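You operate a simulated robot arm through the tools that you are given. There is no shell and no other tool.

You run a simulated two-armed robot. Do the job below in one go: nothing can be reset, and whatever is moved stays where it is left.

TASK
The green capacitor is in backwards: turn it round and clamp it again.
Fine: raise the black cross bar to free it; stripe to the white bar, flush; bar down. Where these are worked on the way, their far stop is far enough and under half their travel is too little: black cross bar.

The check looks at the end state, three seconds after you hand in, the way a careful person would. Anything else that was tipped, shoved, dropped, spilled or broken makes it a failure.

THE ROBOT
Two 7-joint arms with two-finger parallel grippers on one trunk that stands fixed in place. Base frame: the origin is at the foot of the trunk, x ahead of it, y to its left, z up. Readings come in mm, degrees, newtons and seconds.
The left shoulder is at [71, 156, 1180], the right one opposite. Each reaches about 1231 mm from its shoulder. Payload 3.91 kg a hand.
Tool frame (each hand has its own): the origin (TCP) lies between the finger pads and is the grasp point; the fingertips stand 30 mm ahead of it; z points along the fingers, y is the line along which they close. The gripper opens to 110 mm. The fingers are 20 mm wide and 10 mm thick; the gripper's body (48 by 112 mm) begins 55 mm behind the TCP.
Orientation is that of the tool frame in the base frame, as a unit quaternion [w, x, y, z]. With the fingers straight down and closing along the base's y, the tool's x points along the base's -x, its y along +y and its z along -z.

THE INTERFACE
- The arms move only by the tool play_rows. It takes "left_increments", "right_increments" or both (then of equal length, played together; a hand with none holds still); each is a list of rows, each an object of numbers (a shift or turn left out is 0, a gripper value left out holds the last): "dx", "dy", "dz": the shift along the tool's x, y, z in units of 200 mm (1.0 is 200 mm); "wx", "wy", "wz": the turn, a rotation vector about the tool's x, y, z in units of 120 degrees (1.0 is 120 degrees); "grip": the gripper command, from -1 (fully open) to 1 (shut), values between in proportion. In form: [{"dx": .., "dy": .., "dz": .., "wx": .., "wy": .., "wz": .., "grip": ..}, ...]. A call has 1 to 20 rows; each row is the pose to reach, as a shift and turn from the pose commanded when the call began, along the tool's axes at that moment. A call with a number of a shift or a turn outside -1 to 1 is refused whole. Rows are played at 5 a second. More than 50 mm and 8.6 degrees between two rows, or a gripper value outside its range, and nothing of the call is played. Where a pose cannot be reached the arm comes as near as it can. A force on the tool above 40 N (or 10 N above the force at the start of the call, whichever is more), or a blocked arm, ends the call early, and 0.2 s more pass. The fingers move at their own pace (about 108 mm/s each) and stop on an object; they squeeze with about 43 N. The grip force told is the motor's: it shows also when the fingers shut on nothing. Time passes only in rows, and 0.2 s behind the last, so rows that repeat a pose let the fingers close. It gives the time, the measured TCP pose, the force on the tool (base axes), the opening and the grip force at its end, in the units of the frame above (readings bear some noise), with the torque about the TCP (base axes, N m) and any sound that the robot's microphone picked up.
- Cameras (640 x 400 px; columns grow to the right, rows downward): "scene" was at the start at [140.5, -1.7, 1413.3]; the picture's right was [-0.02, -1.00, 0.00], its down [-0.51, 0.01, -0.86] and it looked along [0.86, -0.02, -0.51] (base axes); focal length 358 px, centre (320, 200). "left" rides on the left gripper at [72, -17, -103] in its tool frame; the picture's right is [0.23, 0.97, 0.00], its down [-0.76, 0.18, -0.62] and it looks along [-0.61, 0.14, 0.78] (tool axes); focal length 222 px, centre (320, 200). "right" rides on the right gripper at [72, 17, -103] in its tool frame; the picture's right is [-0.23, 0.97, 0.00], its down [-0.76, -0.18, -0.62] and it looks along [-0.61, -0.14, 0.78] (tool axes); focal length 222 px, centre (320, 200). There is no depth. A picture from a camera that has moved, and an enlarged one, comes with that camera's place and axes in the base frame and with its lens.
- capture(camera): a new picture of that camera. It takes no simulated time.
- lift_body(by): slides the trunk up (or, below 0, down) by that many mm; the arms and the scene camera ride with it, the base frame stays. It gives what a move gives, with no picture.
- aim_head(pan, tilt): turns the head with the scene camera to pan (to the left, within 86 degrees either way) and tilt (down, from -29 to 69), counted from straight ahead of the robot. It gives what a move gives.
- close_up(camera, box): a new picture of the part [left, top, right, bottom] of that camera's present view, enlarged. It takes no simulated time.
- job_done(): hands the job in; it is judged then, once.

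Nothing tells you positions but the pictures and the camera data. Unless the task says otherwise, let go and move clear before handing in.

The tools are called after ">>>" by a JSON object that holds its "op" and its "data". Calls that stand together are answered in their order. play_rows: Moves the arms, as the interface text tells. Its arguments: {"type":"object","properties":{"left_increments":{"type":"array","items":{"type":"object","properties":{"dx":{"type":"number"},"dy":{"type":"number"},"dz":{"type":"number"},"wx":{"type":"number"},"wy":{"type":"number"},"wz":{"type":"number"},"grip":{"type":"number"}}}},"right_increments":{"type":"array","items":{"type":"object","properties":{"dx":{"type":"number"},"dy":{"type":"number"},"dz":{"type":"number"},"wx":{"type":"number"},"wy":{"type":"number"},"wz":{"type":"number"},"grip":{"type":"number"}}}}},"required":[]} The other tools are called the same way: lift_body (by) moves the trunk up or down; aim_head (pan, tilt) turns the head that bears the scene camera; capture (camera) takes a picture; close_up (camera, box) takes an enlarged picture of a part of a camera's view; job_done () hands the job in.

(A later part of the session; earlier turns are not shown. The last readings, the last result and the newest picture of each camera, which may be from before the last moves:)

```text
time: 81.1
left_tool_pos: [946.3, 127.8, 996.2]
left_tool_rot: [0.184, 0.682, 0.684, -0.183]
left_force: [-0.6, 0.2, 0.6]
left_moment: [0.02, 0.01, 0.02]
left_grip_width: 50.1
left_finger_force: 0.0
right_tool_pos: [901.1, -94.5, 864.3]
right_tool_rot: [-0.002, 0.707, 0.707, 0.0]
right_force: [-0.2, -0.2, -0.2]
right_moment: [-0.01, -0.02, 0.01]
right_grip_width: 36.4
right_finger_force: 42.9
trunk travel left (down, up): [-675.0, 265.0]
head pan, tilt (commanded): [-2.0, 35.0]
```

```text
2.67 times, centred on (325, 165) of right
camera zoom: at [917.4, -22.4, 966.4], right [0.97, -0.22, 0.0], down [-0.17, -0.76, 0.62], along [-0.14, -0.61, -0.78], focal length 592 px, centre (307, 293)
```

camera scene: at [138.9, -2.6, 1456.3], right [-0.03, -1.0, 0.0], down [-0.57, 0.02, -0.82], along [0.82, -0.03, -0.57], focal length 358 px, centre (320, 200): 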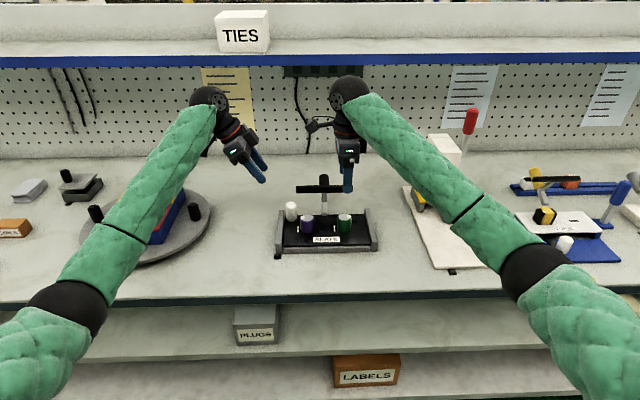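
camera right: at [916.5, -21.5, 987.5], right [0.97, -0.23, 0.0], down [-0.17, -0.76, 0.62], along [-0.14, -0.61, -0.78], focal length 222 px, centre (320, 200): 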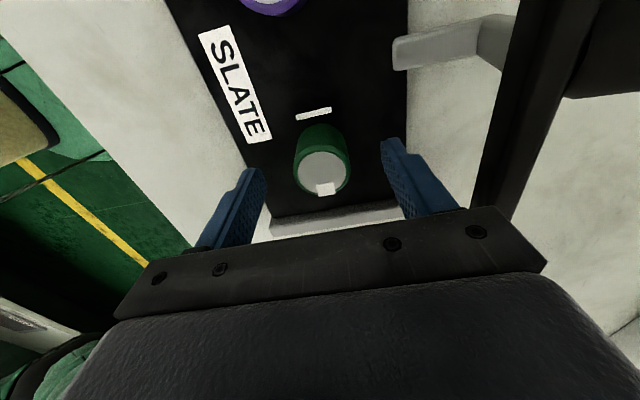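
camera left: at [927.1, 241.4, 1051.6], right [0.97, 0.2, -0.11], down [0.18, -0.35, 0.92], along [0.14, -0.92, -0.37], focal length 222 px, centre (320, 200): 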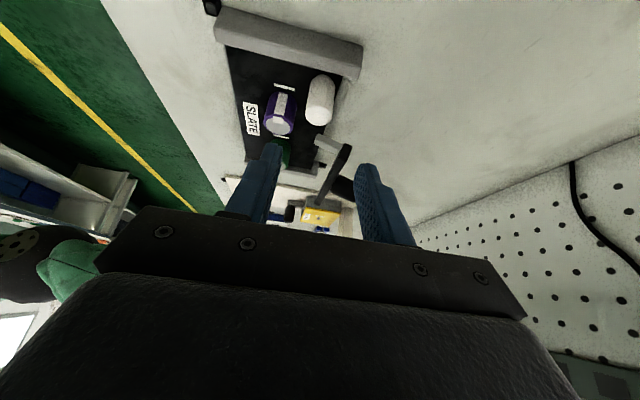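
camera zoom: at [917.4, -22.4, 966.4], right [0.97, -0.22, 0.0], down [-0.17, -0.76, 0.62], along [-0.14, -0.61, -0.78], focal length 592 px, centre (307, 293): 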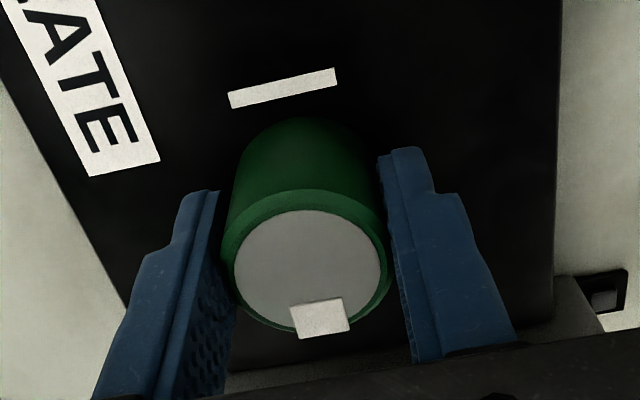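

The cap is gripped (36 mm) with no side force. Lifting 20 mm slowly to see whether it comes free of the plate.

>>> {"op": "play_rows", "data": {"right_increments": [{"dz": -0.015, "grip": 1}, {"dz": -0.03, "grip": 1}, {"dz": -0.05, "grip": 1}, {"dz": -0.075, "grip": 1}, {"dz": -0.1, "grip": 1}]}}

>>> {"op": "close_up", "data": {"camera": "scene", "box": [290, 170, 402, 258]}}

>>> {"op": "capture", "data": {"camera": "right"}}

>>> {"op": "capture", "data": {"camera": "left"}}

```text
time: 82.3
left_tool_pos: [945.3, 128.4, 997.7]
left_tool_rot: [0.184, 0.683, 0.683, -0.183]
left_force: [0.4, 1.0, 0.0]
left_moment: [0.0, 0.01, 0.01]
left_grip_width: 50.1
left_finger_force: 0.0
right_tool_pos: [899.8, -94.3, 883.2]
right_tool_rot: [-0.002, 0.706, 0.708, 0.0]
right_force: [0.1, -0.6, 0.1]
right_moment: [0.0, 0.03, 0.04]
right_grip_width: 36.5
right_finger_force: 42.8
trunk travel left (down, up): [-675.0, 265.0]
head pan, tilt (commanded): [-2.0, 35.0]
```

```text
4.55 times, centred on (346, 214) of scene
camera zoom: at [138.6, -2.9, 1456.4], right [-0.03, -1.0, 0.0], down [-0.57, 0.02, -0.82], along [0.82, -0.03, -0.57], focal length 1626 px, centre (202, 136)
```

zoom: 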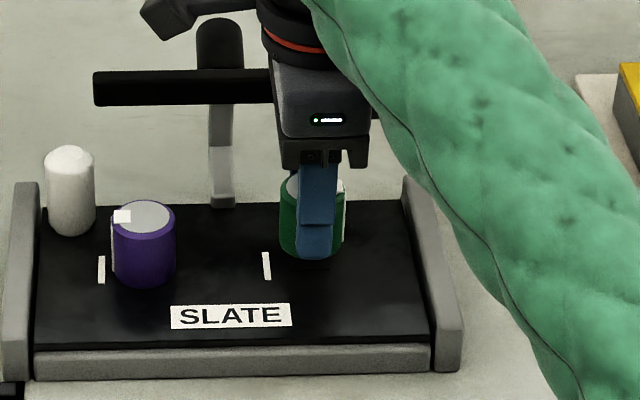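

```text
taken
camera right: at [916.6, -22.0, 986.2], right [0.97, -0.22, 0.0], down [-0.17, -0.76, 0.62], along [-0.14, -0.61, -0.78], focal length 222 px, centre (320, 200)
```

right: 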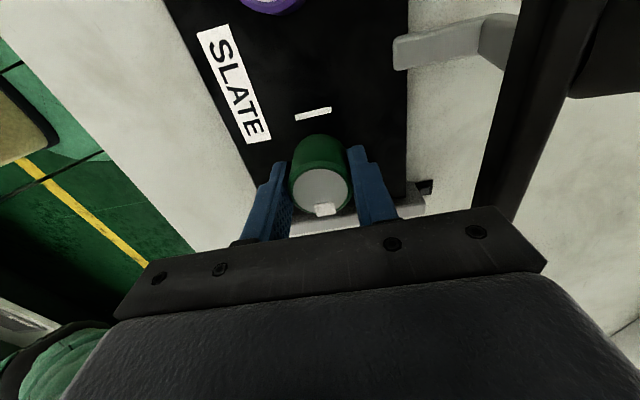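

```text
taken
camera left: at [927.4, 241.5, 1051.1], right [0.97, 0.2, -0.11], down [0.18, -0.35, 0.92], along [0.14, -0.92, -0.37], focal length 222 px, centre (320, 200)
```

left: 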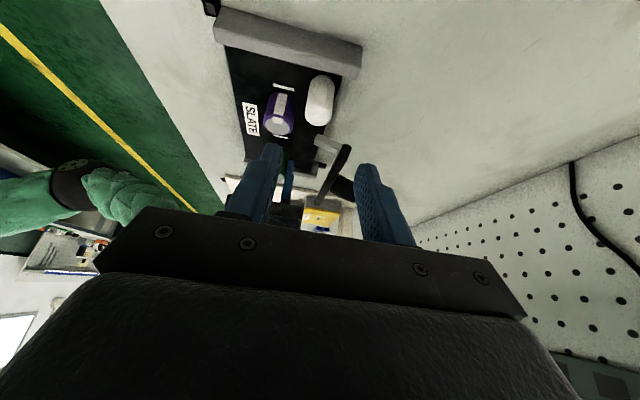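

The cap came free easily and the plate stayed put. Lifting a little more to look at the seat and the cap's underside.

>>> {"op": "play_rows", "data": {"right_increments": [{"dz": -0.05, "grip": 1}, {"dz": -0.1, "grip": 1}, {"dz": -0.15, "grip": 1}]}}

>>> {"op": "close_up", "data": {"camera": "scene", "box": [325, 190, 389, 240]}}

>>> {"op": "close_up", "data": {"camera": "right", "box": [230, 60, 410, 240]}}

```text
time: 83.1
left_tool_pos: [944.2, 127.8, 997.2]
left_tool_rot: [0.184, 0.683, 0.683, -0.183]
left_force: [-0.1, 1.0, -0.8]
left_moment: [-0.02, 0.0, 0.02]
left_grip_width: 49.9
left_finger_force: 0.1
right_tool_pos: [898.2, -95.2, 913.6]
right_tool_rot: [-0.001, 0.707, 0.708, 0.0]
right_force: [-0.8, 0.3, -0.5]
right_moment: [0.02, 0.01, -0.01]
right_grip_width: 36.5
right_finger_force: 42.1
trunk travel left (down, up): [-675.0, 265.0]
head pan, tilt (commanded): [-2.0, 35.0]
```

```text
8.00 times, centred on (357, 215) of scene
camera zoom: at [138.5, -3.2, 1456.4], right [-0.03, -1.0, 0.0], down [-0.57, 0.02, -0.82], along [0.82, -0.03, -0.57], focal length 2862 px, centre (24, 80)
```

zoom: 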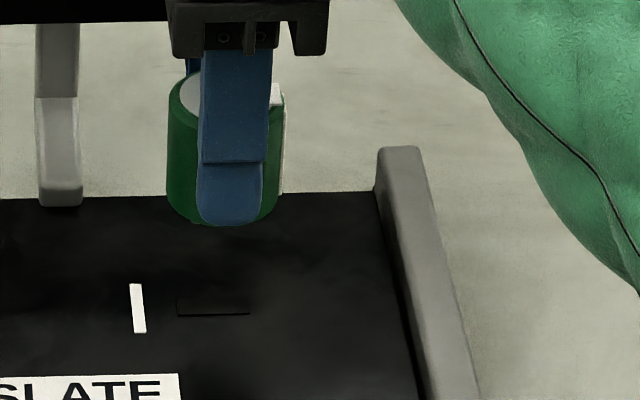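

```text
2.22 times, centred on (320, 150) of right
camera zoom: at [916.5, -23.5, 1016.3], right [0.97, -0.22, 0.0], down [-0.17, -0.76, 0.62], along [-0.14, -0.61, -0.78], focal length 494 px, centre (320, 311)
```

zoom: 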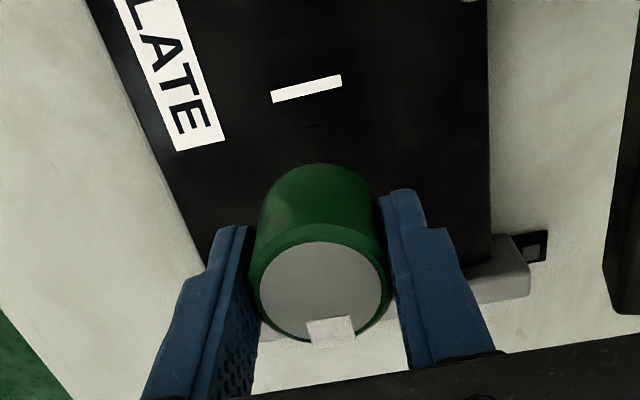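

The plate has a slot where the cap sits, so the cap has a keyed foot beneath it that must drop back in. Let me see the underside from the left camera.

>>> {"op": "close_up", "data": {"camera": "left", "box": [230, 110, 350, 220]}}

>>> {"op": "close_up", "data": {"camera": "scene", "box": [338, 205, 370, 232]}}

```text
3.64 times, centred on (290, 165) of left
camera zoom: at [927.2, 241.3, 1051.3], right [0.97, 0.2, -0.11], down [0.18, -0.35, 0.92], along [0.14, -0.92, -0.37], focal length 808 px, centre (429, 327)
```

zoom: 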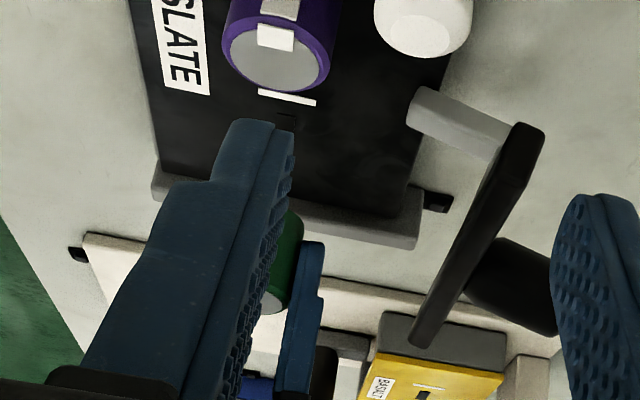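

```text
14.81 times, centred on (354, 218) of scene
camera zoom: at [138.5, -3.2, 1456.4], right [-0.03, -1.0, 0.0], down [-0.57, 0.02, -0.82], along [0.82, -0.03, -0.57], focal length 5300 px, centre (-184, -74)
```

zoom: 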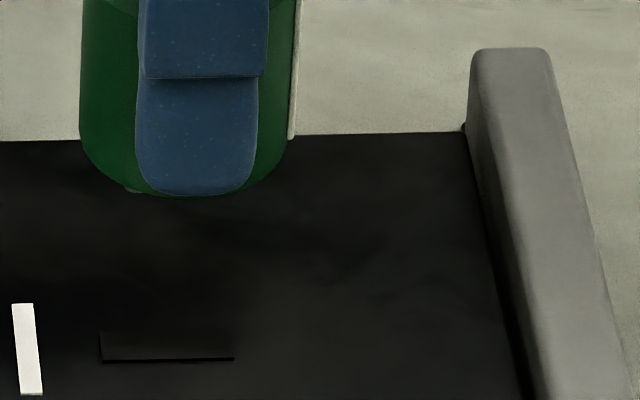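

The cap has a keyed foot that fits a slot about 25 × 8 mm at [900, −95]. Now rotating the cap 180° in the air, first −90°.

>>> {"op": "play_rows", "data": {"right_increments": [{"wz": -0.0682, "grip": 1}, {"wz": -0.1364, "grip": 1}, {"wz": -0.2045, "grip": 1}, {"wz": -0.2727, "grip": 1}, {"wz": -0.3409, "grip": 1}, {"wz": -0.4091, "grip": 1}, {"wz": -0.4773, "grip": 1}, {"wz": -0.5455, "grip": 1}, {"wz": -0.6136, "grip": 1}, {"wz": -0.6818, "grip": 1}, {"wz": -0.75, "grip": 1}]}}

>>> {"op": "close_up", "data": {"camera": "scene", "box": [325, 190, 389, 240]}}

>>> {"op": "capture", "data": {"camera": "scene"}}

```text
time: 85.5
left_tool_pos: [946.0, 128.0, 996.3]
left_tool_rot: [0.184, 0.683, 0.683, -0.183]
left_force: [-0.7, -0.9, 0.7]
left_moment: [0.02, 0.01, 0.02]
left_grip_width: 50.2
left_finger_force: 0.0
right_tool_pos: [899.0, -93.9, 913.5]
right_tool_rot: [0.0, -0.002, 1.0, 0.001]
right_force: [0.1, 0.0, -0.1]
right_moment: [-0.03, 0.0, -0.02]
right_grip_width: 36.4
right_finger_force: 42.7
trunk travel left (down, up): [-675.0, 265.0]
head pan, tilt (commanded): [-2.0, 35.0]
```

```text
8.00 times, centred on (357, 215) of scene
camera zoom: at [138.7, -2.9, 1456.4], right [-0.03, -1.0, 0.0], down [-0.57, 0.02, -0.82], along [0.82, -0.03, -0.57], focal length 2862 px, centre (24, 80)
```

zoom: 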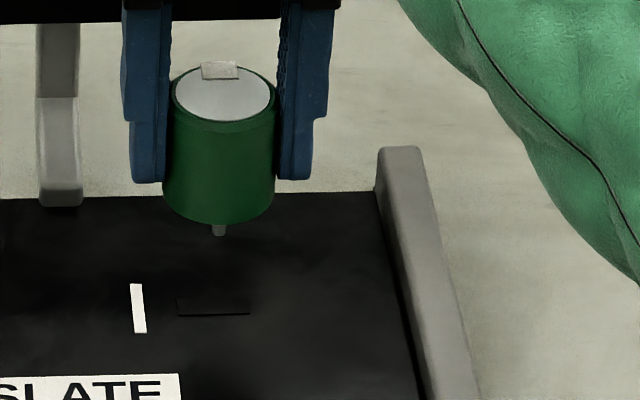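

```text
taken
camera scene: at [138.7, -2.9, 1456.4], right [-0.03, -1.0, 0.0], down [-0.57, 0.02, -0.82], along [0.82, -0.03, -0.57], focal length 358 px, centre (320, 200)
```

scene: 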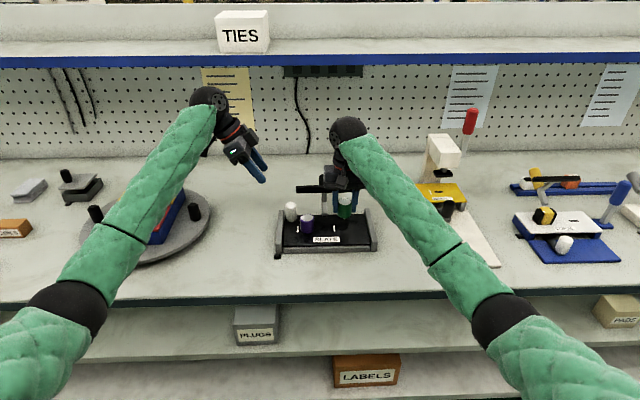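

The foot is a narrow blade, now seen end-on, and the stripe faces the back as expected. Turning the second 90°.

>>> {"op": "play_rows", "data": {"right_increments": [{"wz": -0.0682, "grip": 1}, {"wz": -0.1364, "grip": 1}, {"wz": -0.2045, "grip": 1}, {"wz": -0.2727, "grip": 1}, {"wz": -0.3409, "grip": 1}, {"wz": -0.4091, "grip": 1}, {"wz": -0.4773, "grip": 1}, {"wz": -0.5455, "grip": 1}, {"wz": -0.6136, "grip": 1}, {"wz": -0.6818, "grip": 1}, {"wz": -0.75, "grip": 1}]}}

>>> {"op": "close_up", "data": {"camera": "scene", "box": [325, 190, 389, 240]}}

>>> {"op": "capture", "data": {"camera": "right"}}

>>> {"op": "capture", "data": {"camera": "scene"}}

```text
time: 87.9
left_tool_pos: [945.4, 127.8, 998.9]
left_tool_rot: [0.184, 0.683, 0.682, -0.184]
left_force: [0.0, 0.6, -0.7]
left_moment: [-0.02, 0.01, -0.02]
left_grip_width: 50.0
left_finger_force: 0.0
right_tool_pos: [899.7, -94.6, 913.8]
right_tool_rot: [0.0, 0.709, -0.705, -0.001]
right_force: [0.2, 0.1, -0.2]
right_moment: [-0.01, 0.03, -0.01]
right_grip_width: 36.5
right_finger_force: 43.0
trunk travel left (down, up): [-675.0, 265.0]
head pan, tilt (commanded): [-2.0, 35.0]
```

```text
8.00 times, centred on (357, 215) of scene
camera zoom: at [138.7, -3.0, 1456.4], right [-0.03, -1.0, 0.0], down [-0.57, 0.02, -0.82], along [0.82, -0.03, -0.57], focal length 2862 px, centre (24, 80)
```

zoom: 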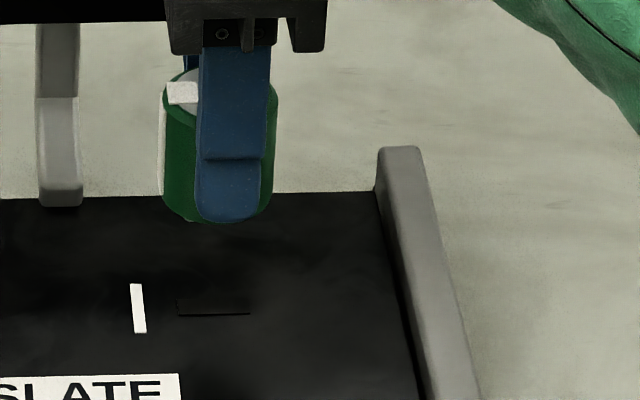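

```text
taken
camera right: at [883.7, -167.7, 1017.1], right [-0.97, 0.22, 0.0], down [0.18, 0.76, 0.62], along [0.14, 0.61, -0.78], focal length 222 px, centre (320, 200)
```

right: 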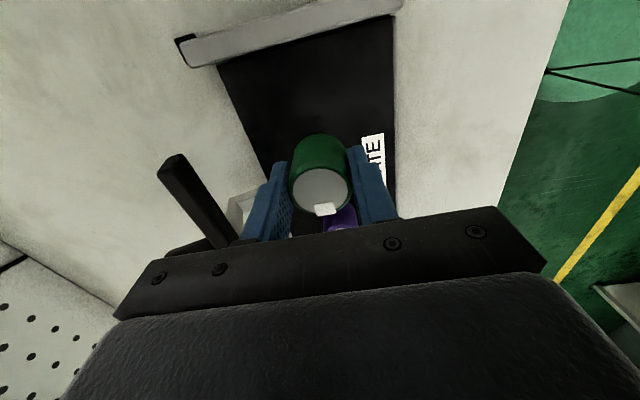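

```text
taken
camera scene: at [138.7, -3.0, 1456.4], right [-0.03, -1.0, 0.0], down [-0.57, 0.02, -0.82], along [0.82, -0.03, -0.57], focal length 358 px, centre (320, 200)
```

scene: 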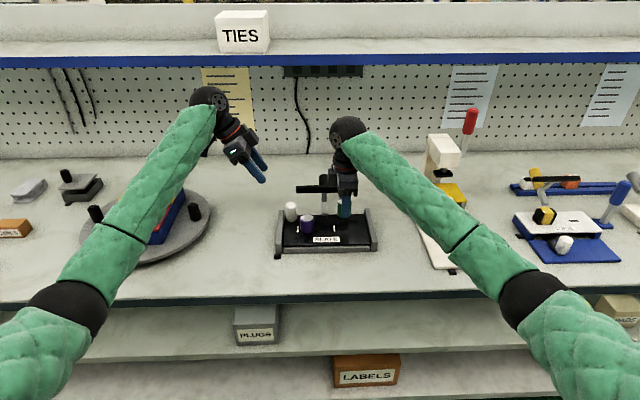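

The stripe now faces left, toward the white mark, and the cap's centre has shifted by less than a millimetre. Lowering 30 mm to compare with the earlier picture at the same height.

>>> {"op": "play_rows", "data": {"right_increments": [{"dz": 0.05, "grip": 1}, {"dz": 0.1, "grip": 1}, {"dz": 0.15, "grip": 1}, {"dz": 0.15, "grip": 1}]}}

>>> {"op": "close_up", "data": {"camera": "scene", "box": [290, 170, 402, 258]}}

>>> {"op": "close_up", "data": {"camera": "scene", "box": [330, 200, 386, 245]}}

>>> {"op": "close_up", "data": {"camera": "left", "box": [230, 110, 350, 220]}}

```text
time: 88.9
left_tool_pos: [946.0, 127.7, 996.8]
left_tool_rot: [0.184, 0.683, 0.683, -0.183]
left_force: [-0.5, 1.3, 0.4]
left_moment: [0.01, -0.03, -0.02]
left_grip_width: 50.3
left_finger_force: 0.1
right_tool_pos: [901.4, -94.7, 883.8]
right_tool_rot: [0.0, 0.708, -0.707, -0.002]
right_force: [-0.5, -0.2, -0.9]
right_moment: [0.01, 0.0, 0.01]
right_grip_width: 36.6
right_finger_force: 43.1
trunk travel left (down, up): [-675.0, 265.0]
head pan, tilt (commanded): [-2.0, 35.0]
```

```text
4.55 times, centred on (346, 214) of scene
camera zoom: at [138.6, -2.9, 1456.4], right [-0.03, -1.0, 0.0], down [-0.57, 0.02, -0.82], along [0.82, -0.03, -0.57], focal length 1626 px, centre (202, 136)
```

zoom: 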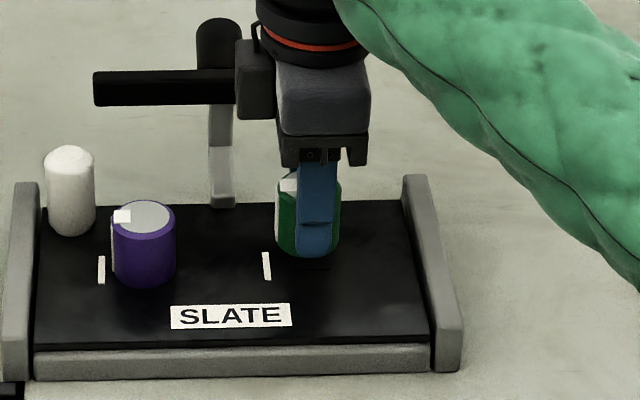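

```text
8.89 times, centred on (358, 222) of scene
camera zoom: at [138.6, -2.9, 1456.4], right [-0.03, -1.0, 0.0], down [-0.57, 0.02, -0.82], along [0.82, -0.03, -0.57], focal length 3180 px, centre (-18, 0)
```

zoom: 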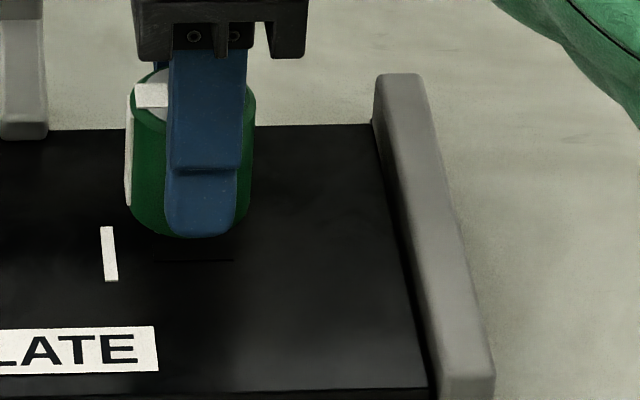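

```text
3.64 times, centred on (290, 165) of left
camera zoom: at [927.4, 241.5, 1051.1], right [0.97, 0.2, -0.11], down [0.18, -0.35, 0.92], along [0.14, -0.92, -0.37], focal length 808 px, centre (429, 327)
```

zoom: 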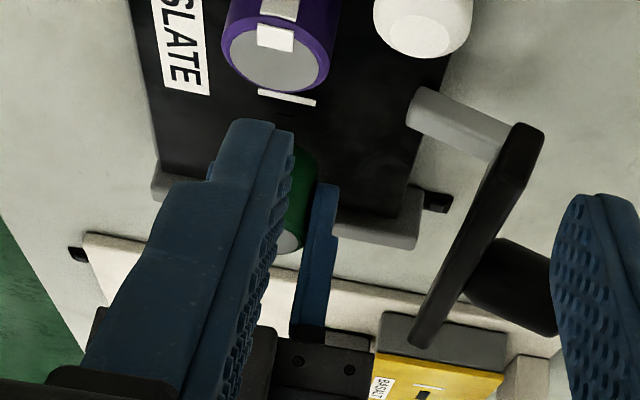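

The cap is about 1.4 mm too far left and maybe 1 mm too far back relative to its slot. Correcting and lowering to just above the slot (blade length about 11 mm).

>>> {"op": "play_rows", "data": {"right_increments": [{"dx": 0.004, "dy": 0.003, "dz": 0.01, "grip": 1}, {"dx": 0.007, "dy": 0.005, "dz": 0.02, "grip": 1}, {"dx": 0.007, "dy": 0.005, "dz": 0.03, "grip": 1}, {"dx": 0.007, "dy": 0.005, "dz": 0.03, "grip": 1}]}}

>>> {"op": "close_up", "data": {"camera": "scene", "box": [330, 200, 386, 245]}}

>>> {"op": "close_up", "data": {"camera": "scene", "box": [336, 214, 368, 240]}}

```text
time: 89.9
left_tool_pos: [944.7, 128.4, 997.7]
left_tool_rot: [0.184, 0.683, 0.683, -0.183]
left_force: [1.0, 0.9, -0.2]
left_moment: [-0.01, 0.05, 0.02]
left_grip_width: 50.2
left_finger_force: 0.1
right_tool_pos: [899.0, -95.1, 879.1]
right_tool_rot: [0.0, 0.708, -0.707, -0.002]
right_force: [0.9, 0.0, 0.4]
right_moment: [0.02, 0.03, -0.01]
right_grip_width: 36.6
right_finger_force: 42.8
trunk travel left (down, up): [-675.0, 265.0]
head pan, tilt (commanded): [-2.0, 35.0]
```

```text
8.89 times, centred on (358, 222) of scene
camera zoom: at [138.7, -2.9, 1456.4], right [-0.03, -1.0, 0.0], down [-0.57, 0.02, -0.82], along [0.82, -0.03, -0.57], focal length 3180 px, centre (-18, 0)
```

zoom: 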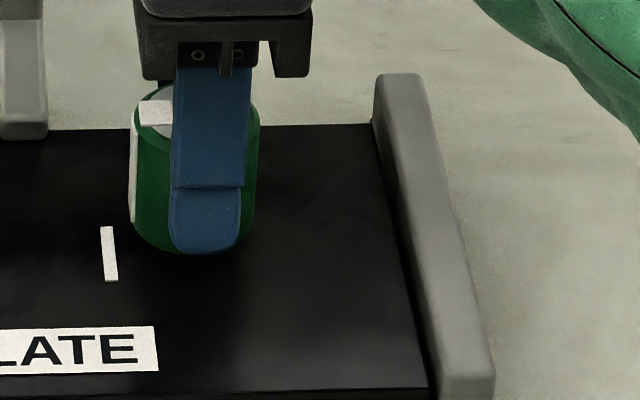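

```text
15.38 times, centred on (352, 227) of scene
camera zoom: at [138.7, -2.9, 1456.4], right [-0.03, -1.0, 0.0], down [-0.57, 0.02, -0.82], along [0.82, -0.03, -0.57], focal length 5504 px, centre (-172, -215)
```

zoom: 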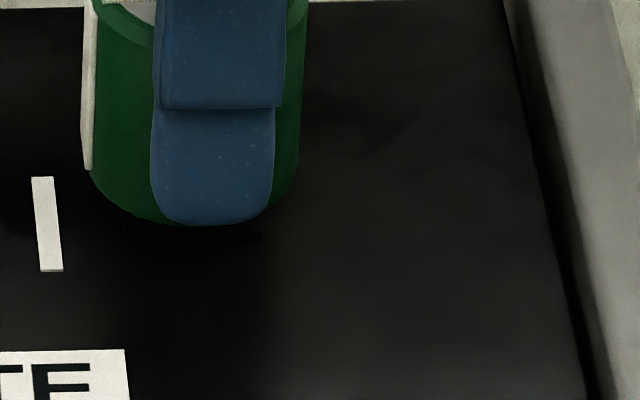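

Alignment now looks within half a millimetre. Lowering in small steps and watching for contact force.

>>> {"op": "play_rows", "data": {"right_increments": [{"dx": 0.002, "dz": 0.01, "grip": 1}, {"dx": 0.002, "dz": 0.02, "grip": 1}, {"dx": 0.002, "dz": 0.03, "grip": 1}, {"dx": 0.002, "dz": 0.03, "grip": 1}]}}

```text
time: 90.9
left_tool_pos: [945.1, 128.1, 996.3]
left_tool_rot: [0.184, 0.683, 0.683, -0.183]
left_force: [0.6, 0.2, 0.6]
left_moment: [0.02, 0.0, 0.01]
left_grip_width: 50.1
left_finger_force: 0.1
right_tool_pos: [899.2, -96.0, 872.5]
right_tool_rot: [0.0, 0.708, -0.706, -0.001]
right_force: [-0.2, -0.2, -0.1]
right_moment: [0.05, -0.01, 0.0]
right_grip_width: 36.5
right_finger_force: 42.8
trunk travel left (down, up): [-675.0, 265.0]
head pan, tilt (commanded): [-2.0, 35.0]
```

>>> {"op": "play_rows", "data": {"right_increments": [{"dz": 0.005, "grip": 1}, {"dz": 0.01, "grip": 1}, {"dz": 0.015, "grip": 1}, {"dz": 0.015, "grip": 1}]}}

>>> {"op": "close_up", "data": {"camera": "scene", "box": [330, 200, 386, 245]}}

```text
time: 91.9
left_tool_pos: [944.9, 128.3, 997.9]
left_tool_rot: [0.185, 0.682, 0.684, -0.183]
left_force: [-0.3, 0.3, -0.5]
left_moment: [0.01, -0.03, -0.02]
left_grip_width: 49.9
left_finger_force: 0.0
right_tool_pos: [899.6, -97.7, 868.7]
right_tool_rot: [0.0, 0.708, -0.706, -0.001]
right_force: [0.8, 0.8, -0.6]
right_moment: [0.02, 0.05, 0.01]
right_grip_width: 36.4
right_finger_force: 43.3
trunk travel left (down, up): [-675.0, 265.0]
head pan, tilt (commanded): [-2.0, 35.0]
```

```text
8.89 times, centred on (358, 222) of scene
camera zoom: at [138.7, -2.9, 1456.4], right [-0.03, -1.0, 0.0], down [-0.57, 0.02, -0.82], along [0.82, -0.03, -0.57], focal length 3180 px, centre (-18, 0)
```

zoom: 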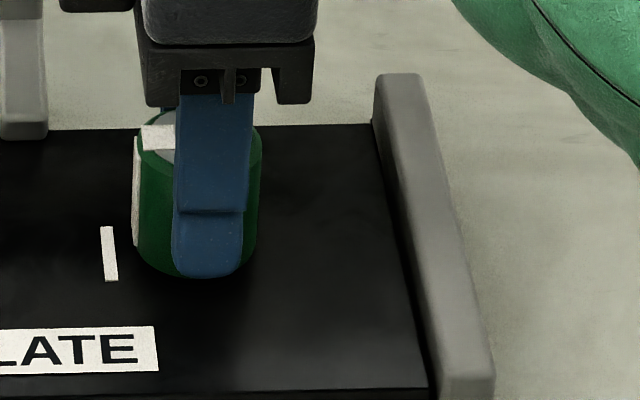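

No contact force and the blade appears to be entering the slot. Lowering the remaining 5 mm.

>>> {"op": "play_rows", "data": {"right_increments": [{"dz": 0.006, "grip": 1}, {"dz": 0.012, "grip": 1}, {"dz": 0.018, "grip": 1}, {"dz": 0.024, "grip": 1}, {"dz": 0.026, "grip": 1}]}}

>>> {"op": "close_up", "data": {"camera": "scene", "box": [330, 200, 386, 245]}}

```text
time: 93.1
left_tool_pos: [945.9, 128.2, 997.8]
left_tool_rot: [0.184, 0.683, 0.683, -0.183]
left_force: [0.5, 0.5, 0.2]
left_moment: [0.0, 0.02, -0.02]
left_grip_width: 49.9
left_finger_force: 0.0
right_tool_pos: [898.3, -95.0, 863.3]
right_tool_rot: [0.0, 0.708, -0.706, -0.002]
right_force: [-0.4, -0.5, -1.5]
right_moment: [0.05, -0.02, 0.03]
right_grip_width: 36.5
right_finger_force: 42.9
trunk travel left (down, up): [-675.0, 265.0]
head pan, tilt (commanded): [-2.0, 35.0]
```

```text
8.89 times, centred on (358, 222) of scene
camera zoom: at [138.7, -2.9, 1456.4], right [-0.03, -1.0, 0.0], down [-0.57, 0.02, -0.82], along [0.82, -0.03, -0.57], focal length 3180 px, centre (-18, 0)
```

zoom: 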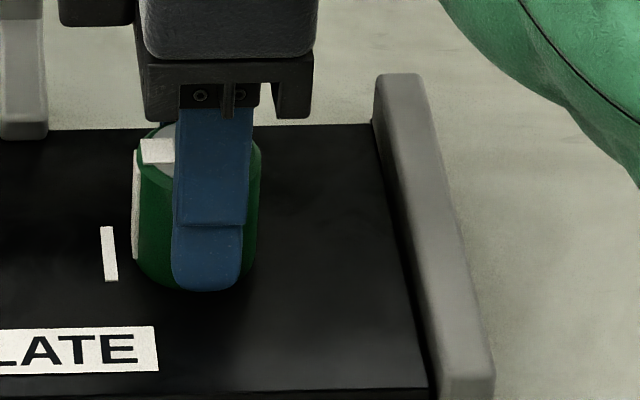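

The cap is back at its original height with no force, seated in the slot with the stripe toward the white mark. Opening and checking.

>>> {"op": "play_rows", "data": {"right_increments": [{"grip": 0.2}, {"grip": 0.0}, {"grip": -0.45}, {"grip": -0.45}, {"dz": -0.05, "grip": -0.45}, {"dz": -0.15, "grip": -0.45}, {"dz": -0.3, "grip": -0.45}, {"dz": -0.45, "grip": -0.45}, {"dz": -0.6, "grip": -0.45}, {"dz": -0.7, "grip": -0.45}]}}

>>> {"op": "close_up", "data": {"camera": "scene", "box": [320, 200, 376, 240]}}

>>> {"op": "close_up", "data": {"camera": "scene", "box": [260, 158, 388, 258]}}

>>> {"op": "capture", "data": {"camera": "right"}}

```text
time: 95.3
left_tool_pos: [946.1, 127.8, 998.1]
left_tool_rot: [0.184, 0.683, 0.683, -0.182]
left_force: [0.8, 0.0, 0.8]
left_moment: [0.0, 0.03, 0.0]
left_grip_width: 50.4
left_finger_force: 0.1
right_tool_pos: [900.8, -96.7, 1004.8]
right_tool_rot: [0.0, 0.708, -0.706, -0.002]
right_force: [-0.4, -0.4, 0.1]
right_moment: [0.05, -0.02, -0.01]
right_grip_width: 80.0
right_finger_force: 0.0
trunk travel left (down, up): [-675.0, 265.0]
head pan, tilt (commanded): [-2.0, 35.0]
```

```text
10.00 times, centred on (348, 220) of scene
camera zoom: at [138.3, -3.2, 1456.4], right [-0.04, -1.0, 0.0], down [-0.57, 0.02, -0.82], along [0.82, -0.03, -0.57], focal length 3578 px, centre (40, 0)
```

zoom: 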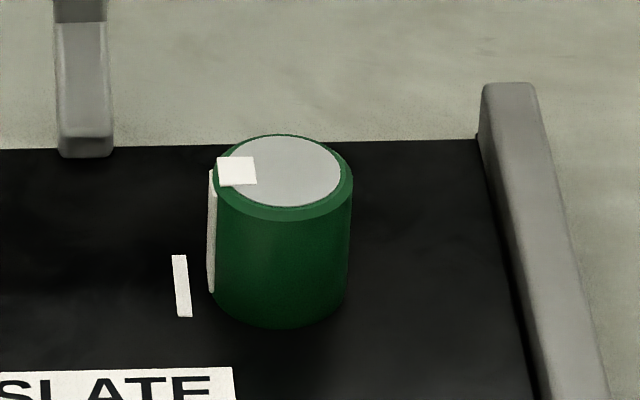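

```text
4.00 times, centred on (324, 208) of scene
camera zoom: at [138.3, -3.2, 1456.4], right [-0.04, -1.0, 0.0], down [-0.57, 0.02, -0.82], along [0.82, -0.03, -0.57], focal length 1431 px, centre (304, 168)
```

zoom: 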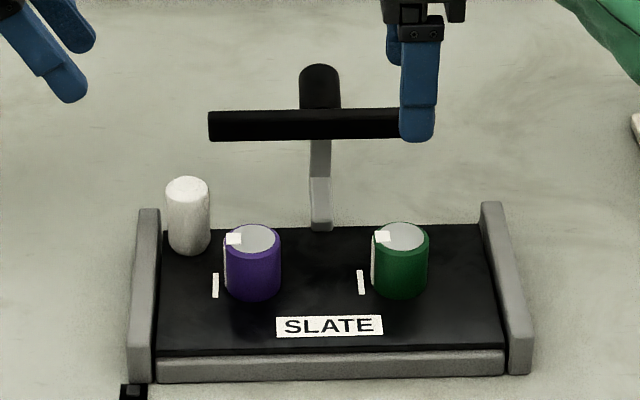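

```text
taken
camera right: at [884.3, -168.7, 1106.9], right [-0.97, 0.22, 0.0], down [0.18, 0.76, 0.62], along [0.14, 0.61, -0.78], focal length 222 px, centre (320, 200)
```

right: 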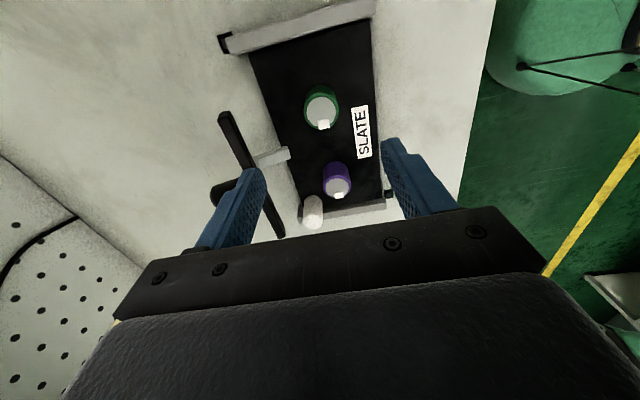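

The cap sits at the same height as before, so it's flush, with its stripe beside the white mark just like the purple one. Now the left hand returns to hold the handle for lowering the bar.

>>> {"op": "play_rows", "data": {"left_increments": [{"dz": 0.12, "grip": 0.09}, {"dz": 0.24, "grip": 0.09}, {"dz": 0.36, "grip": 0.09}, {"dz": 0.46, "grip": 0.09}, {"dz": 0.55, "grip": 0.09}, {"dz": 0.62, "grip": 0.09}, {"dz": 0.68, "grip": 0.09}, {"dz": 0.72, "grip": 0.09}, {"dz": 0.75, "grip": 0.09}, {"dz": 0.75, "grip": 0.09}]}}

>>> {"op": "capture", "data": {"camera": "left"}}

>>> {"op": "close_up", "data": {"camera": "scene", "box": [260, 158, 388, 258]}}

```text
time: 97.5
left_tool_pos: [946.9, 50.5, 868.2]
left_tool_rot: [0.184, 0.683, 0.683, -0.183]
left_force: [1.2, -0.6, 0.3]
left_moment: [-0.03, 0.01, -0.02]
left_grip_width: 50.3
left_finger_force: 0.2
right_tool_pos: [902.5, -96.5, 1003.1]
right_tool_rot: [0.0, 0.708, -0.706, -0.001]
right_force: [0.2, 0.2, -0.4]
right_moment: [0.02, 0.0, 0.01]
right_grip_width: 79.6
right_finger_force: 0.0
trunk travel left (down, up): [-675.0, 265.0]
head pan, tilt (commanded): [-2.0, 35.0]
```

```text
taken
camera left: at [927.8, 163.7, 921.9], right [0.97, 0.2, -0.11], down [0.18, -0.35, 0.92], along [0.14, -0.92, -0.37], focal length 222 px, centre (320, 200)
```

left: 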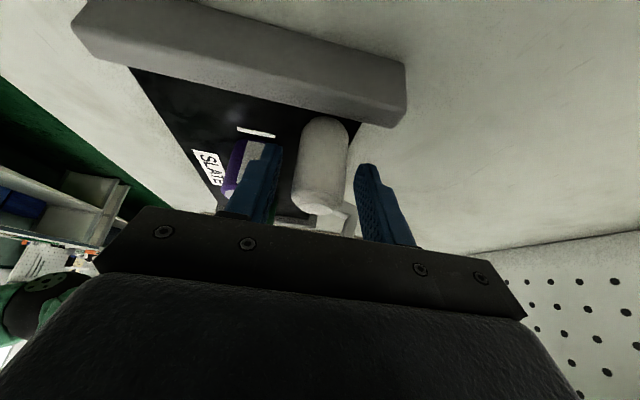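

```text
4.00 times, centred on (324, 208) of scene
camera zoom: at [138.6, -3.0, 1456.4], right [-0.03, -1.0, 0.0], down [-0.57, 0.02, -0.82], along [0.82, -0.03, -0.57], focal length 1431 px, centre (304, 168)
```

zoom: 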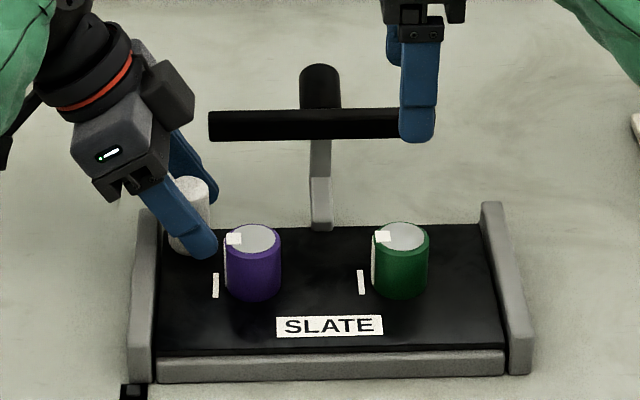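

Handle between the left fingers as before. Closing on it, then checking force.

>>> {"op": "play_rows", "data": {"left_increments": [{"grip": 1}, {"grip": 1}, {"grip": 1}, {"grip": 1}, {"grip": 1}]}}

>>> {"op": "play_rows", "data": {"left_increments": [{"grip": 1}, {"grip": 1}, {"grip": 1}]}}

```text
time: 98.7
left_tool_pos: [944.4, 49.6, 869.2]
left_tool_rot: [0.185, 0.682, 0.683, -0.183]
left_force: [-17.3, 0.3, -3.4]
left_moment: [-0.07, 0.76, 0.02]
left_grip_width: 29.6
left_finger_force: 44.6
right_tool_pos: [900.5, -95.1, 1004.8]
right_tool_rot: [0.0, 0.708, -0.706, -0.002]
right_force: [0.6, -0.1, -0.4]
right_moment: [-0.01, -0.01, 0.01]
right_grip_width: 80.0
right_finger_force: 0.0
trunk travel left (down, up): [-675.0, 265.0]
head pan, tilt (commanded): [-2.0, 35.0]
```

```text
time: 99.5
left_tool_pos: [944.7, 50.6, 868.6]
left_tool_rot: [0.185, 0.683, 0.683, -0.183]
left_force: [-22.0, -0.4, -7.5]
left_moment: [-0.05, 0.72, 0.02]
left_grip_width: 29.4
left_finger_force: 44.6
right_tool_pos: [901.1, -94.8, 1003.7]
right_tool_rot: [0.0, 0.708, -0.706, -0.001]
right_force: [0.9, 0.8, -0.1]
right_moment: [0.01, 0.02, 0.02]
right_grip_width: 79.7
right_finger_force: 0.1
trunk travel left (down, up): [-675.0, 265.0]
head pan, tilt (commanded): [-2.0, 35.0]
```

Trimming the left hand, and moving the right hand back over the raised knob with fingers closing along y.

>>> {"op": "play_rows", "data": {"right_increments": [{"dx": -0.0232, "dy": -0.0609, "dz": -0.0077, "wz": 0.0682, "grip": -0.45}, {"dx": -0.0464, "dy": -0.1218, "dz": -0.0155, "wz": 0.1364, "grip": -0.45}, {"dx": -0.0695, "dy": -0.1827, "dz": -0.0232, "wz": 0.2045, "grip": -0.45}, {"dx": -0.0927, "dy": -0.2436, "dz": -0.0309, "wz": 0.2727, "grip": -0.45}, {"dx": -0.1159, "dy": -0.3045, "dz": -0.0386, "wz": 0.3409, "grip": -0.45}, {"dx": -0.1391, "dy": -0.3655, "dz": -0.0464, "wz": 0.4091, "grip": -0.45}, {"dx": -0.1623, "dy": -0.4264, "dz": -0.0541, "wz": 0.4773, "grip": -0.45}, {"dx": -0.1855, "dy": -0.4873, "dz": -0.0618, "wz": 0.5455, "grip": -0.45}, {"dx": -0.2086, "dy": -0.5482, "dz": -0.0695, "wz": 0.6136, "grip": -0.45}, {"dx": -0.2318, "dy": -0.6091, "dz": -0.0773, "wz": 0.6818, "grip": -0.45}, {"dx": -0.255, "dy": -0.67, "dz": -0.085, "wz": 0.75, "grip": -0.45}, {"dx": -0.255, "dy": -0.67, "dz": -0.085, "wz": 0.75, "grip": -0.45}], "left_increments": [{"dx": 0.0025, "dy": -0.005, "dz": 0.0043, "grip": 1}, {"dx": 0.0025, "dy": -0.005, "dz": 0.0043, "grip": 1}, {"dx": 0.0025, "dy": -0.005, "dz": 0.0043, "grip": 1}, {"dx": 0.0025, "dy": -0.005, "dz": 0.0043, "grip": 1}, {"dx": 0.0025, "dy": -0.005, "dz": 0.0043, "grip": 1}, {"dx": 0.0025, "dy": -0.005, "dz": 0.0043, "grip": 1}, {"dx": 0.0025, "dy": -0.005, "dz": 0.0043, "grip": 1}, {"dx": 0.0025, "dy": -0.005, "dz": 0.0043, "grip": 1}, {"dx": 0.0025, "dy": -0.005, "dz": 0.0043, "grip": 1}, {"dx": 0.0025, "dy": -0.005, "dz": 0.0043, "grip": 1}, {"dx": 0.0025, "dy": -0.005, "dz": 0.0043, "grip": 1}, {"dx": 0.0025, "dy": -0.005, "dz": 0.0043, "grip": 1}]}}

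>>> {"op": "capture", "data": {"camera": "right"}}

>>> {"op": "close_up", "data": {"camera": "scene", "box": [260, 138, 402, 258]}}

```text
time: 102.1
left_tool_pos: [944.7, 49.7, 867.4]
left_tool_rot: [0.185, 0.683, 0.682, -0.183]
left_force: [1.3, -3.3, 11.6]
left_moment: [0.13, 0.7, -0.06]
left_grip_width: 29.7
left_finger_force: 45.3
right_tool_pos: [1032.0, -46.4, 1023.4]
right_tool_rot: [0.0, 0.0, 1.0, 0.001]
right_force: [-0.4, -0.2, -0.2]
right_moment: [0.0, 0.0, -0.02]
right_grip_width: 79.8
right_finger_force: 0.0
trunk travel left (down, up): [-675.0, 265.0]
head pan, tilt (commanded): [-2.0, 35.0]
```

```text
taken
camera right: at [959.9, -29.7, 1125.5], right [0.23, 0.97, 0.0], down [0.76, -0.18, 0.62], along [0.61, -0.14, -0.78], focal length 222 px, centre (320, 200)
```

right: 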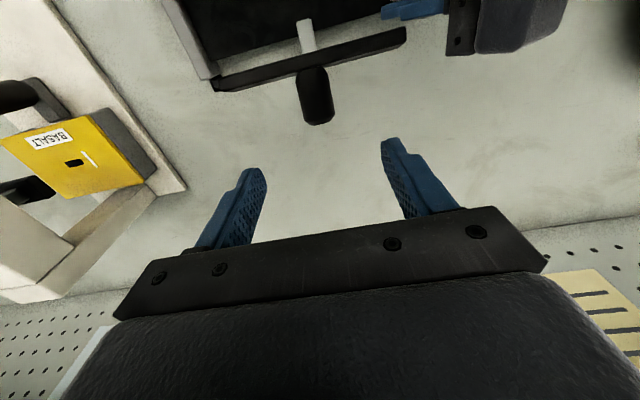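

```text
3.33 times, centred on (331, 198) of scene
camera zoom: at [137.9, -3.2, 1456.5], right [-0.03, -1.0, 0.0], down [-0.57, 0.02, -0.82], along [0.82, -0.03, -0.57], focal length 1192 px, centre (283, 207)
```

zoom: 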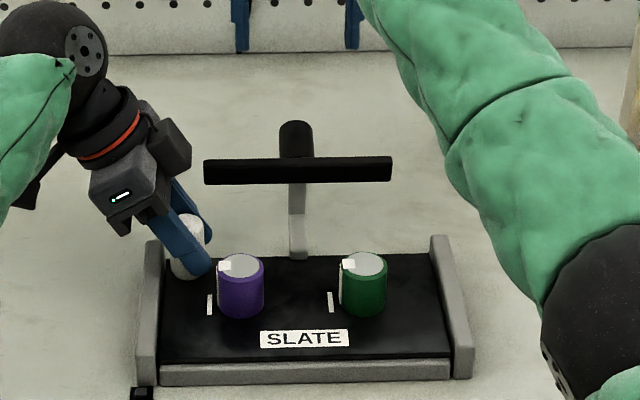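

Same view as when I released the knob. Descending onto it and closing.

>>> {"op": "play_rows", "data": {"right_increments": [{"dx": -0.007, "dy": 0.002, "dz": 0.1, "grip": -0.45}, {"dx": -0.013, "dy": 0.003, "dz": 0.2, "grip": -0.45}, {"dx": -0.013, "dy": 0.003, "dz": 0.3, "grip": -0.45}, {"dx": -0.013, "dy": 0.003, "dz": 0.4, "grip": -0.45}, {"dx": -0.013, "dy": 0.003, "dz": 0.48, "grip": -0.45}, {"dx": -0.013, "dy": 0.003, "dz": 0.53, "grip": -0.45}, {"dx": -0.013, "dy": 0.003, "dz": 0.547, "grip": -0.45}, {"dx": -0.013, "dy": 0.003, "dz": 0.547, "grip": -0.45}]}}

>>> {"op": "capture", "data": {"camera": "right"}}

>>> {"op": "close_up", "data": {"camera": "scene", "box": [260, 138, 402, 258]}}

```text
time: 103.9
left_tool_pos: [944.3, 49.6, 869.5]
left_tool_rot: [0.184, 0.683, 0.683, -0.183]
left_force: [8.7, -2.3, 16.5]
left_moment: [-0.02, 0.67, -0.01]
left_grip_width: 29.6
left_finger_force: 45.1
right_tool_pos: [1034.9, -44.8, 912.3]
right_tool_rot: [-0.001, -0.001, 1.0, 0.001]
right_force: [0.2, 0.7, -0.8]
right_moment: [0.04, 0.02, 0.01]
right_grip_width: 79.7
right_finger_force: 0.0
trunk travel left (down, up): [-675.0, 265.0]
head pan, tilt (commanded): [-2.0, 35.0]
```

```text
taken
camera right: at [962.4, -28.2, 1015.2], right [0.22, 0.97, 0.0], down [0.76, -0.18, 0.62], along [0.61, -0.14, -0.78], focal length 222 px, centre (320, 200)
```

right: 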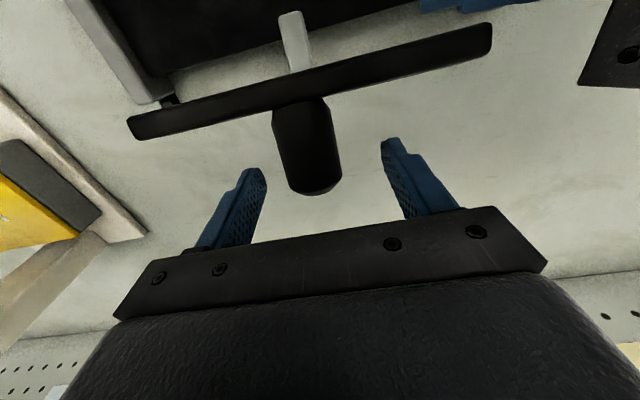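

```text
3.33 times, centred on (331, 198) of scene
camera zoom: at [137.9, -3.2, 1456.5], right [-0.03, -1.0, 0.0], down [-0.57, 0.02, -0.82], along [0.82, -0.03, -0.57], focal length 1192 px, centre (283, 207)
```

zoom: 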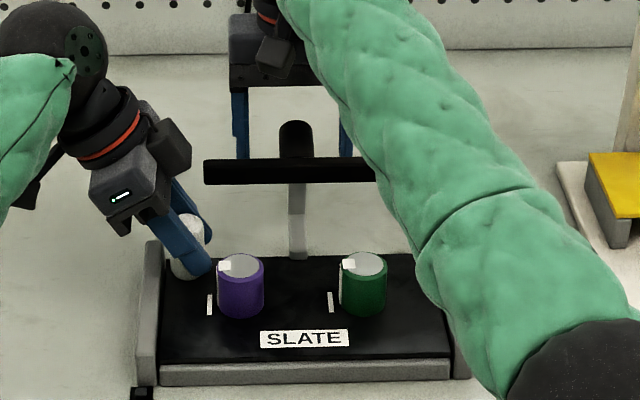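

The knob is between the fingers. Closing.

>>> {"op": "play_rows", "data": {"right_increments": [{"grip": 0.2}, {"grip": 0.4}, {"grip": 1}, {"grip": 1}, {"grip": 1}], "left_increments": [{"dx": -0.001, "dy": 0.002, "dz": -0.002, "grip": 1}, {"dx": -0.001, "dy": 0.002, "dz": -0.002, "grip": 1}, {"dx": -0.001, "dy": 0.002, "dz": -0.002, "grip": 1}, {"dx": -0.001, "dy": 0.002, "dz": -0.002, "grip": 1}, {"dx": -0.001, "dy": 0.002, "dz": -0.002, "grip": 1}]}}

```text
time: 105.1
left_tool_pos: [944.6, 50.7, 868.9]
left_tool_rot: [0.184, 0.683, 0.683, -0.182]
left_force: [12.1, -0.6, 13.1]
left_moment: [-0.27, 0.64, 0.04]
left_grip_width: 30.0
left_finger_force: 44.9
right_tool_pos: [1034.0, -45.9, 911.5]
right_tool_rot: [-0.001, -0.002, 1.0, 0.001]
right_force: [-1.0, -4.2, 0.9]
right_moment: [0.07, 0.03, -0.15]
right_grip_width: 29.2
right_finger_force: 44.7
trunk travel left (down, up): [-675.0, 265.0]
head pan, tilt (commanded): [-2.0, 35.0]
```

Held with low forces. Now swinging the bar back along the same circle (centre about x 964, z 842), in short stages.

>>> {"op": "play_rows", "data": {"right_increments": [{"dx": 0.0205, "dz": -0.019, "grip": 1}, {"dx": 0.0405, "dz": -0.036, "grip": 1}, {"dx": 0.061, "dz": -0.052, "grip": 1}, {"dx": 0.0825, "dz": -0.0665, "grip": 1}]}}

>>> {"op": "close_up", "data": {"camera": "scene", "box": [260, 138, 402, 258]}}

```text
time: 106.1
left_tool_pos: [944.7, 50.1, 869.0]
left_tool_rot: [0.185, 0.683, 0.683, -0.183]
left_force: [-3.0, 4.1, 22.2]
left_moment: [0.19, 0.61, -0.03]
left_grip_width: 30.1
left_finger_force: 44.5
right_tool_pos: [1018.6, -45.1, 924.1]
right_tool_rot: [-0.001, -0.001, 1.0, 0.001]
right_force: [6.3, -7.4, -15.2]
right_moment: [0.14, -1.27, -0.16]
right_grip_width: 29.0
right_finger_force: 45.2
trunk travel left (down, up): [-675.0, 265.0]
head pan, tilt (commanded): [-2.0, 35.0]
```

```text
3.33 times, centred on (331, 198) of scene
camera zoom: at [138.4, -3.5, 1456.3], right [-0.03, -1.0, 0.0], down [-0.57, 0.02, -0.82], along [0.82, -0.03, -0.57], focal length 1192 px, centre (283, 207)
```

zoom: 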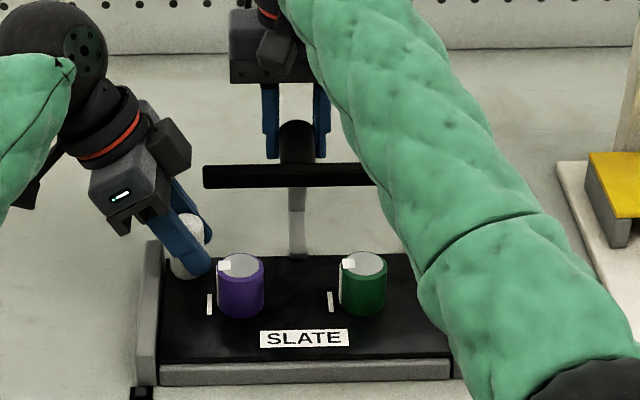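

>>> {"op": "play_rows", "data": {"right_increments": [{"dx": 0.0235, "dy": -0.002, "dz": -0.0115, "grip": 1}, {"dx": 0.0465, "dy": -0.003, "dz": -0.024, "grip": 1}, {"dx": 0.0695, "dy": -0.003, "dz": -0.035, "grip": 1}, {"dx": 0.0935, "dy": -0.003, "dz": -0.045, "grip": 1}, {"dx": 0.118, "dy": -0.003, "dz": -0.054, "grip": 1}, {"dx": 0.143, "dy": -0.003, "dz": -0.061, "grip": 1}]}}

```text
time: 107.5
left_tool_pos: [945.3, 49.4, 868.0]
left_tool_rot: [0.185, 0.682, 0.683, -0.182]
left_force: [-3.9, 0.2, 21.6]
left_moment: [0.09, 0.72, -0.01]
left_grip_width: 29.6
left_finger_force: 45.4
right_tool_pos: [990.6, -45.5, 936.9]
right_tool_rot: [-0.001, -0.001, 1.0, 0.001]
right_force: [11.2, -0.1, -11.7]
right_moment: [0.15, -1.34, -0.17]
right_grip_width: 29.5
right_finger_force: 45.2
trunk travel left (down, up): [-675.0, 265.0]
head pan, tilt (commanded): [-2.0, 35.0]
```

>>> {"op": "play_rows", "data": {"right_increments": [{"dx": 0.025, "dz": -0.005, "grip": 1}, {"dx": 0.051, "dz": -0.01, "grip": 1}, {"dx": 0.0765, "dz": -0.013, "grip": 1}, {"dx": 0.102, "dz": -0.015, "grip": 1}, {"dx": 0.128, "dz": -0.015, "grip": 1}, {"dx": 0.154, "dz": -0.014, "grip": 1}], "left_increments": [{"dx": -0.001, "dz": -0.0017, "grip": 1}, {"dx": -0.001, "dz": -0.0017, "grip": 1}, {"dx": -0.001, "dz": -0.0017, "grip": 1}, {"dx": -0.001, "dz": -0.0017, "grip": 1}, {"dx": -0.001, "dz": -0.0017, "grip": 1}, {"dx": -0.001, "dz": -0.0017, "grip": 1}]}}

>>> {"op": "close_up", "data": {"camera": "scene", "box": [260, 138, 402, 258]}}

```text
time: 108.9
left_tool_pos: [944.7, 49.3, 869.3]
left_tool_rot: [0.185, 0.682, 0.684, -0.183]
left_force: [7.5, -9.3, 7.1]
left_moment: [0.2, 0.67, -0.03]
left_grip_width: 29.7
left_finger_force: 45.1
right_tool_pos: [960.1, -45.1, 941.7]
right_tool_rot: [0.0, -0.001, 1.0, 0.001]
right_force: [12.9, 9.2, 10.3]
right_moment: [0.39, -1.24, -0.25]
right_grip_width: 29.2
right_finger_force: 45.2
trunk travel left (down, up): [-675.0, 265.0]
head pan, tilt (commanded): [-2.0, 35.0]
```

```text
3.33 times, centred on (331, 198) of scene
camera zoom: at [138.8, -2.9, 1456.5], right [-0.03, -1.0, 0.0], down [-0.57, 0.02, -0.82], along [0.82, -0.03, -0.57], focal length 1192 px, centre (283, 207)
```

zoom: 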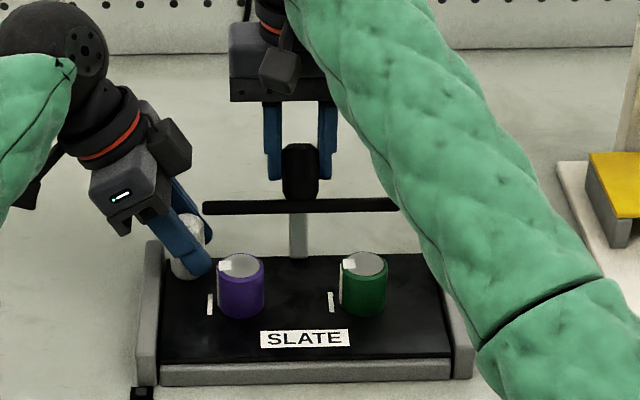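

Past the top. Continuing down the near side of the arc.

>>> {"op": "play_rows", "data": {"right_increments": [{"dx": 0.024, "dy": 0.003, "dz": -0.0055, "grip": 1}, {"dx": 0.06, "dy": 0.003, "dz": -0.0045, "grip": 1}, {"dx": 0.094, "dy": 0.003, "dz": 0.002, "grip": 1}, {"dx": 0.128, "dy": 0.003, "dz": 0.0105, "grip": 1}, {"dx": 0.1615, "dy": 0.003, "dz": 0.022, "grip": 1}, {"dx": 0.194, "dy": 0.003, "dz": 0.036, "grip": 1}], "left_increments": [{"dx": -0.002, "dz": 0.001, "grip": 1}, {"dx": -0.002, "dz": 0.001, "grip": 1}, {"dx": -0.002, "dz": 0.001, "grip": 1}, {"dx": -0.002, "dz": 0.001, "grip": 1}, {"dx": -0.002, "dz": 0.001, "grip": 1}, {"dx": -0.002, "dz": 0.001, "grip": 1}]}}

>>> {"op": "close_up", "data": {"camera": "scene", "box": [260, 148, 388, 258]}}

```text
time: 110.3
left_tool_pos: [945.4, 49.6, 867.9]
left_tool_rot: [0.184, 0.682, 0.684, -0.183]
left_force: [-10.0, -1.0, 3.8]
left_moment: [0.4, 0.7, -0.07]
left_grip_width: 29.5
left_finger_force: 44.8
right_tool_pos: [920.0, -44.7, 933.5]
right_tool_rot: [-0.001, -0.002, 1.0, -0.001]
right_force: [15.4, 10.3, 1.3]
right_moment: [-0.57, -1.49, 0.18]
right_grip_width: 29.3
right_finger_force: 44.8
trunk travel left (down, up): [-675.0, 265.0]
head pan, tilt (commanded): [-2.0, 35.0]
```

```text
3.64 times, centred on (324, 203) of scene
camera zoom: at [138.5, -2.3, 1456.4], right [-0.03, -1.0, 0.0], down [-0.57, 0.02, -0.82], along [0.82, -0.03, -0.57], focal length 1301 px, centre (306, 189)
```

zoom: 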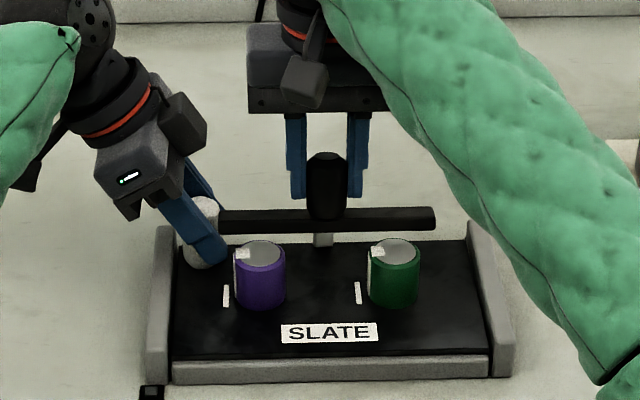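

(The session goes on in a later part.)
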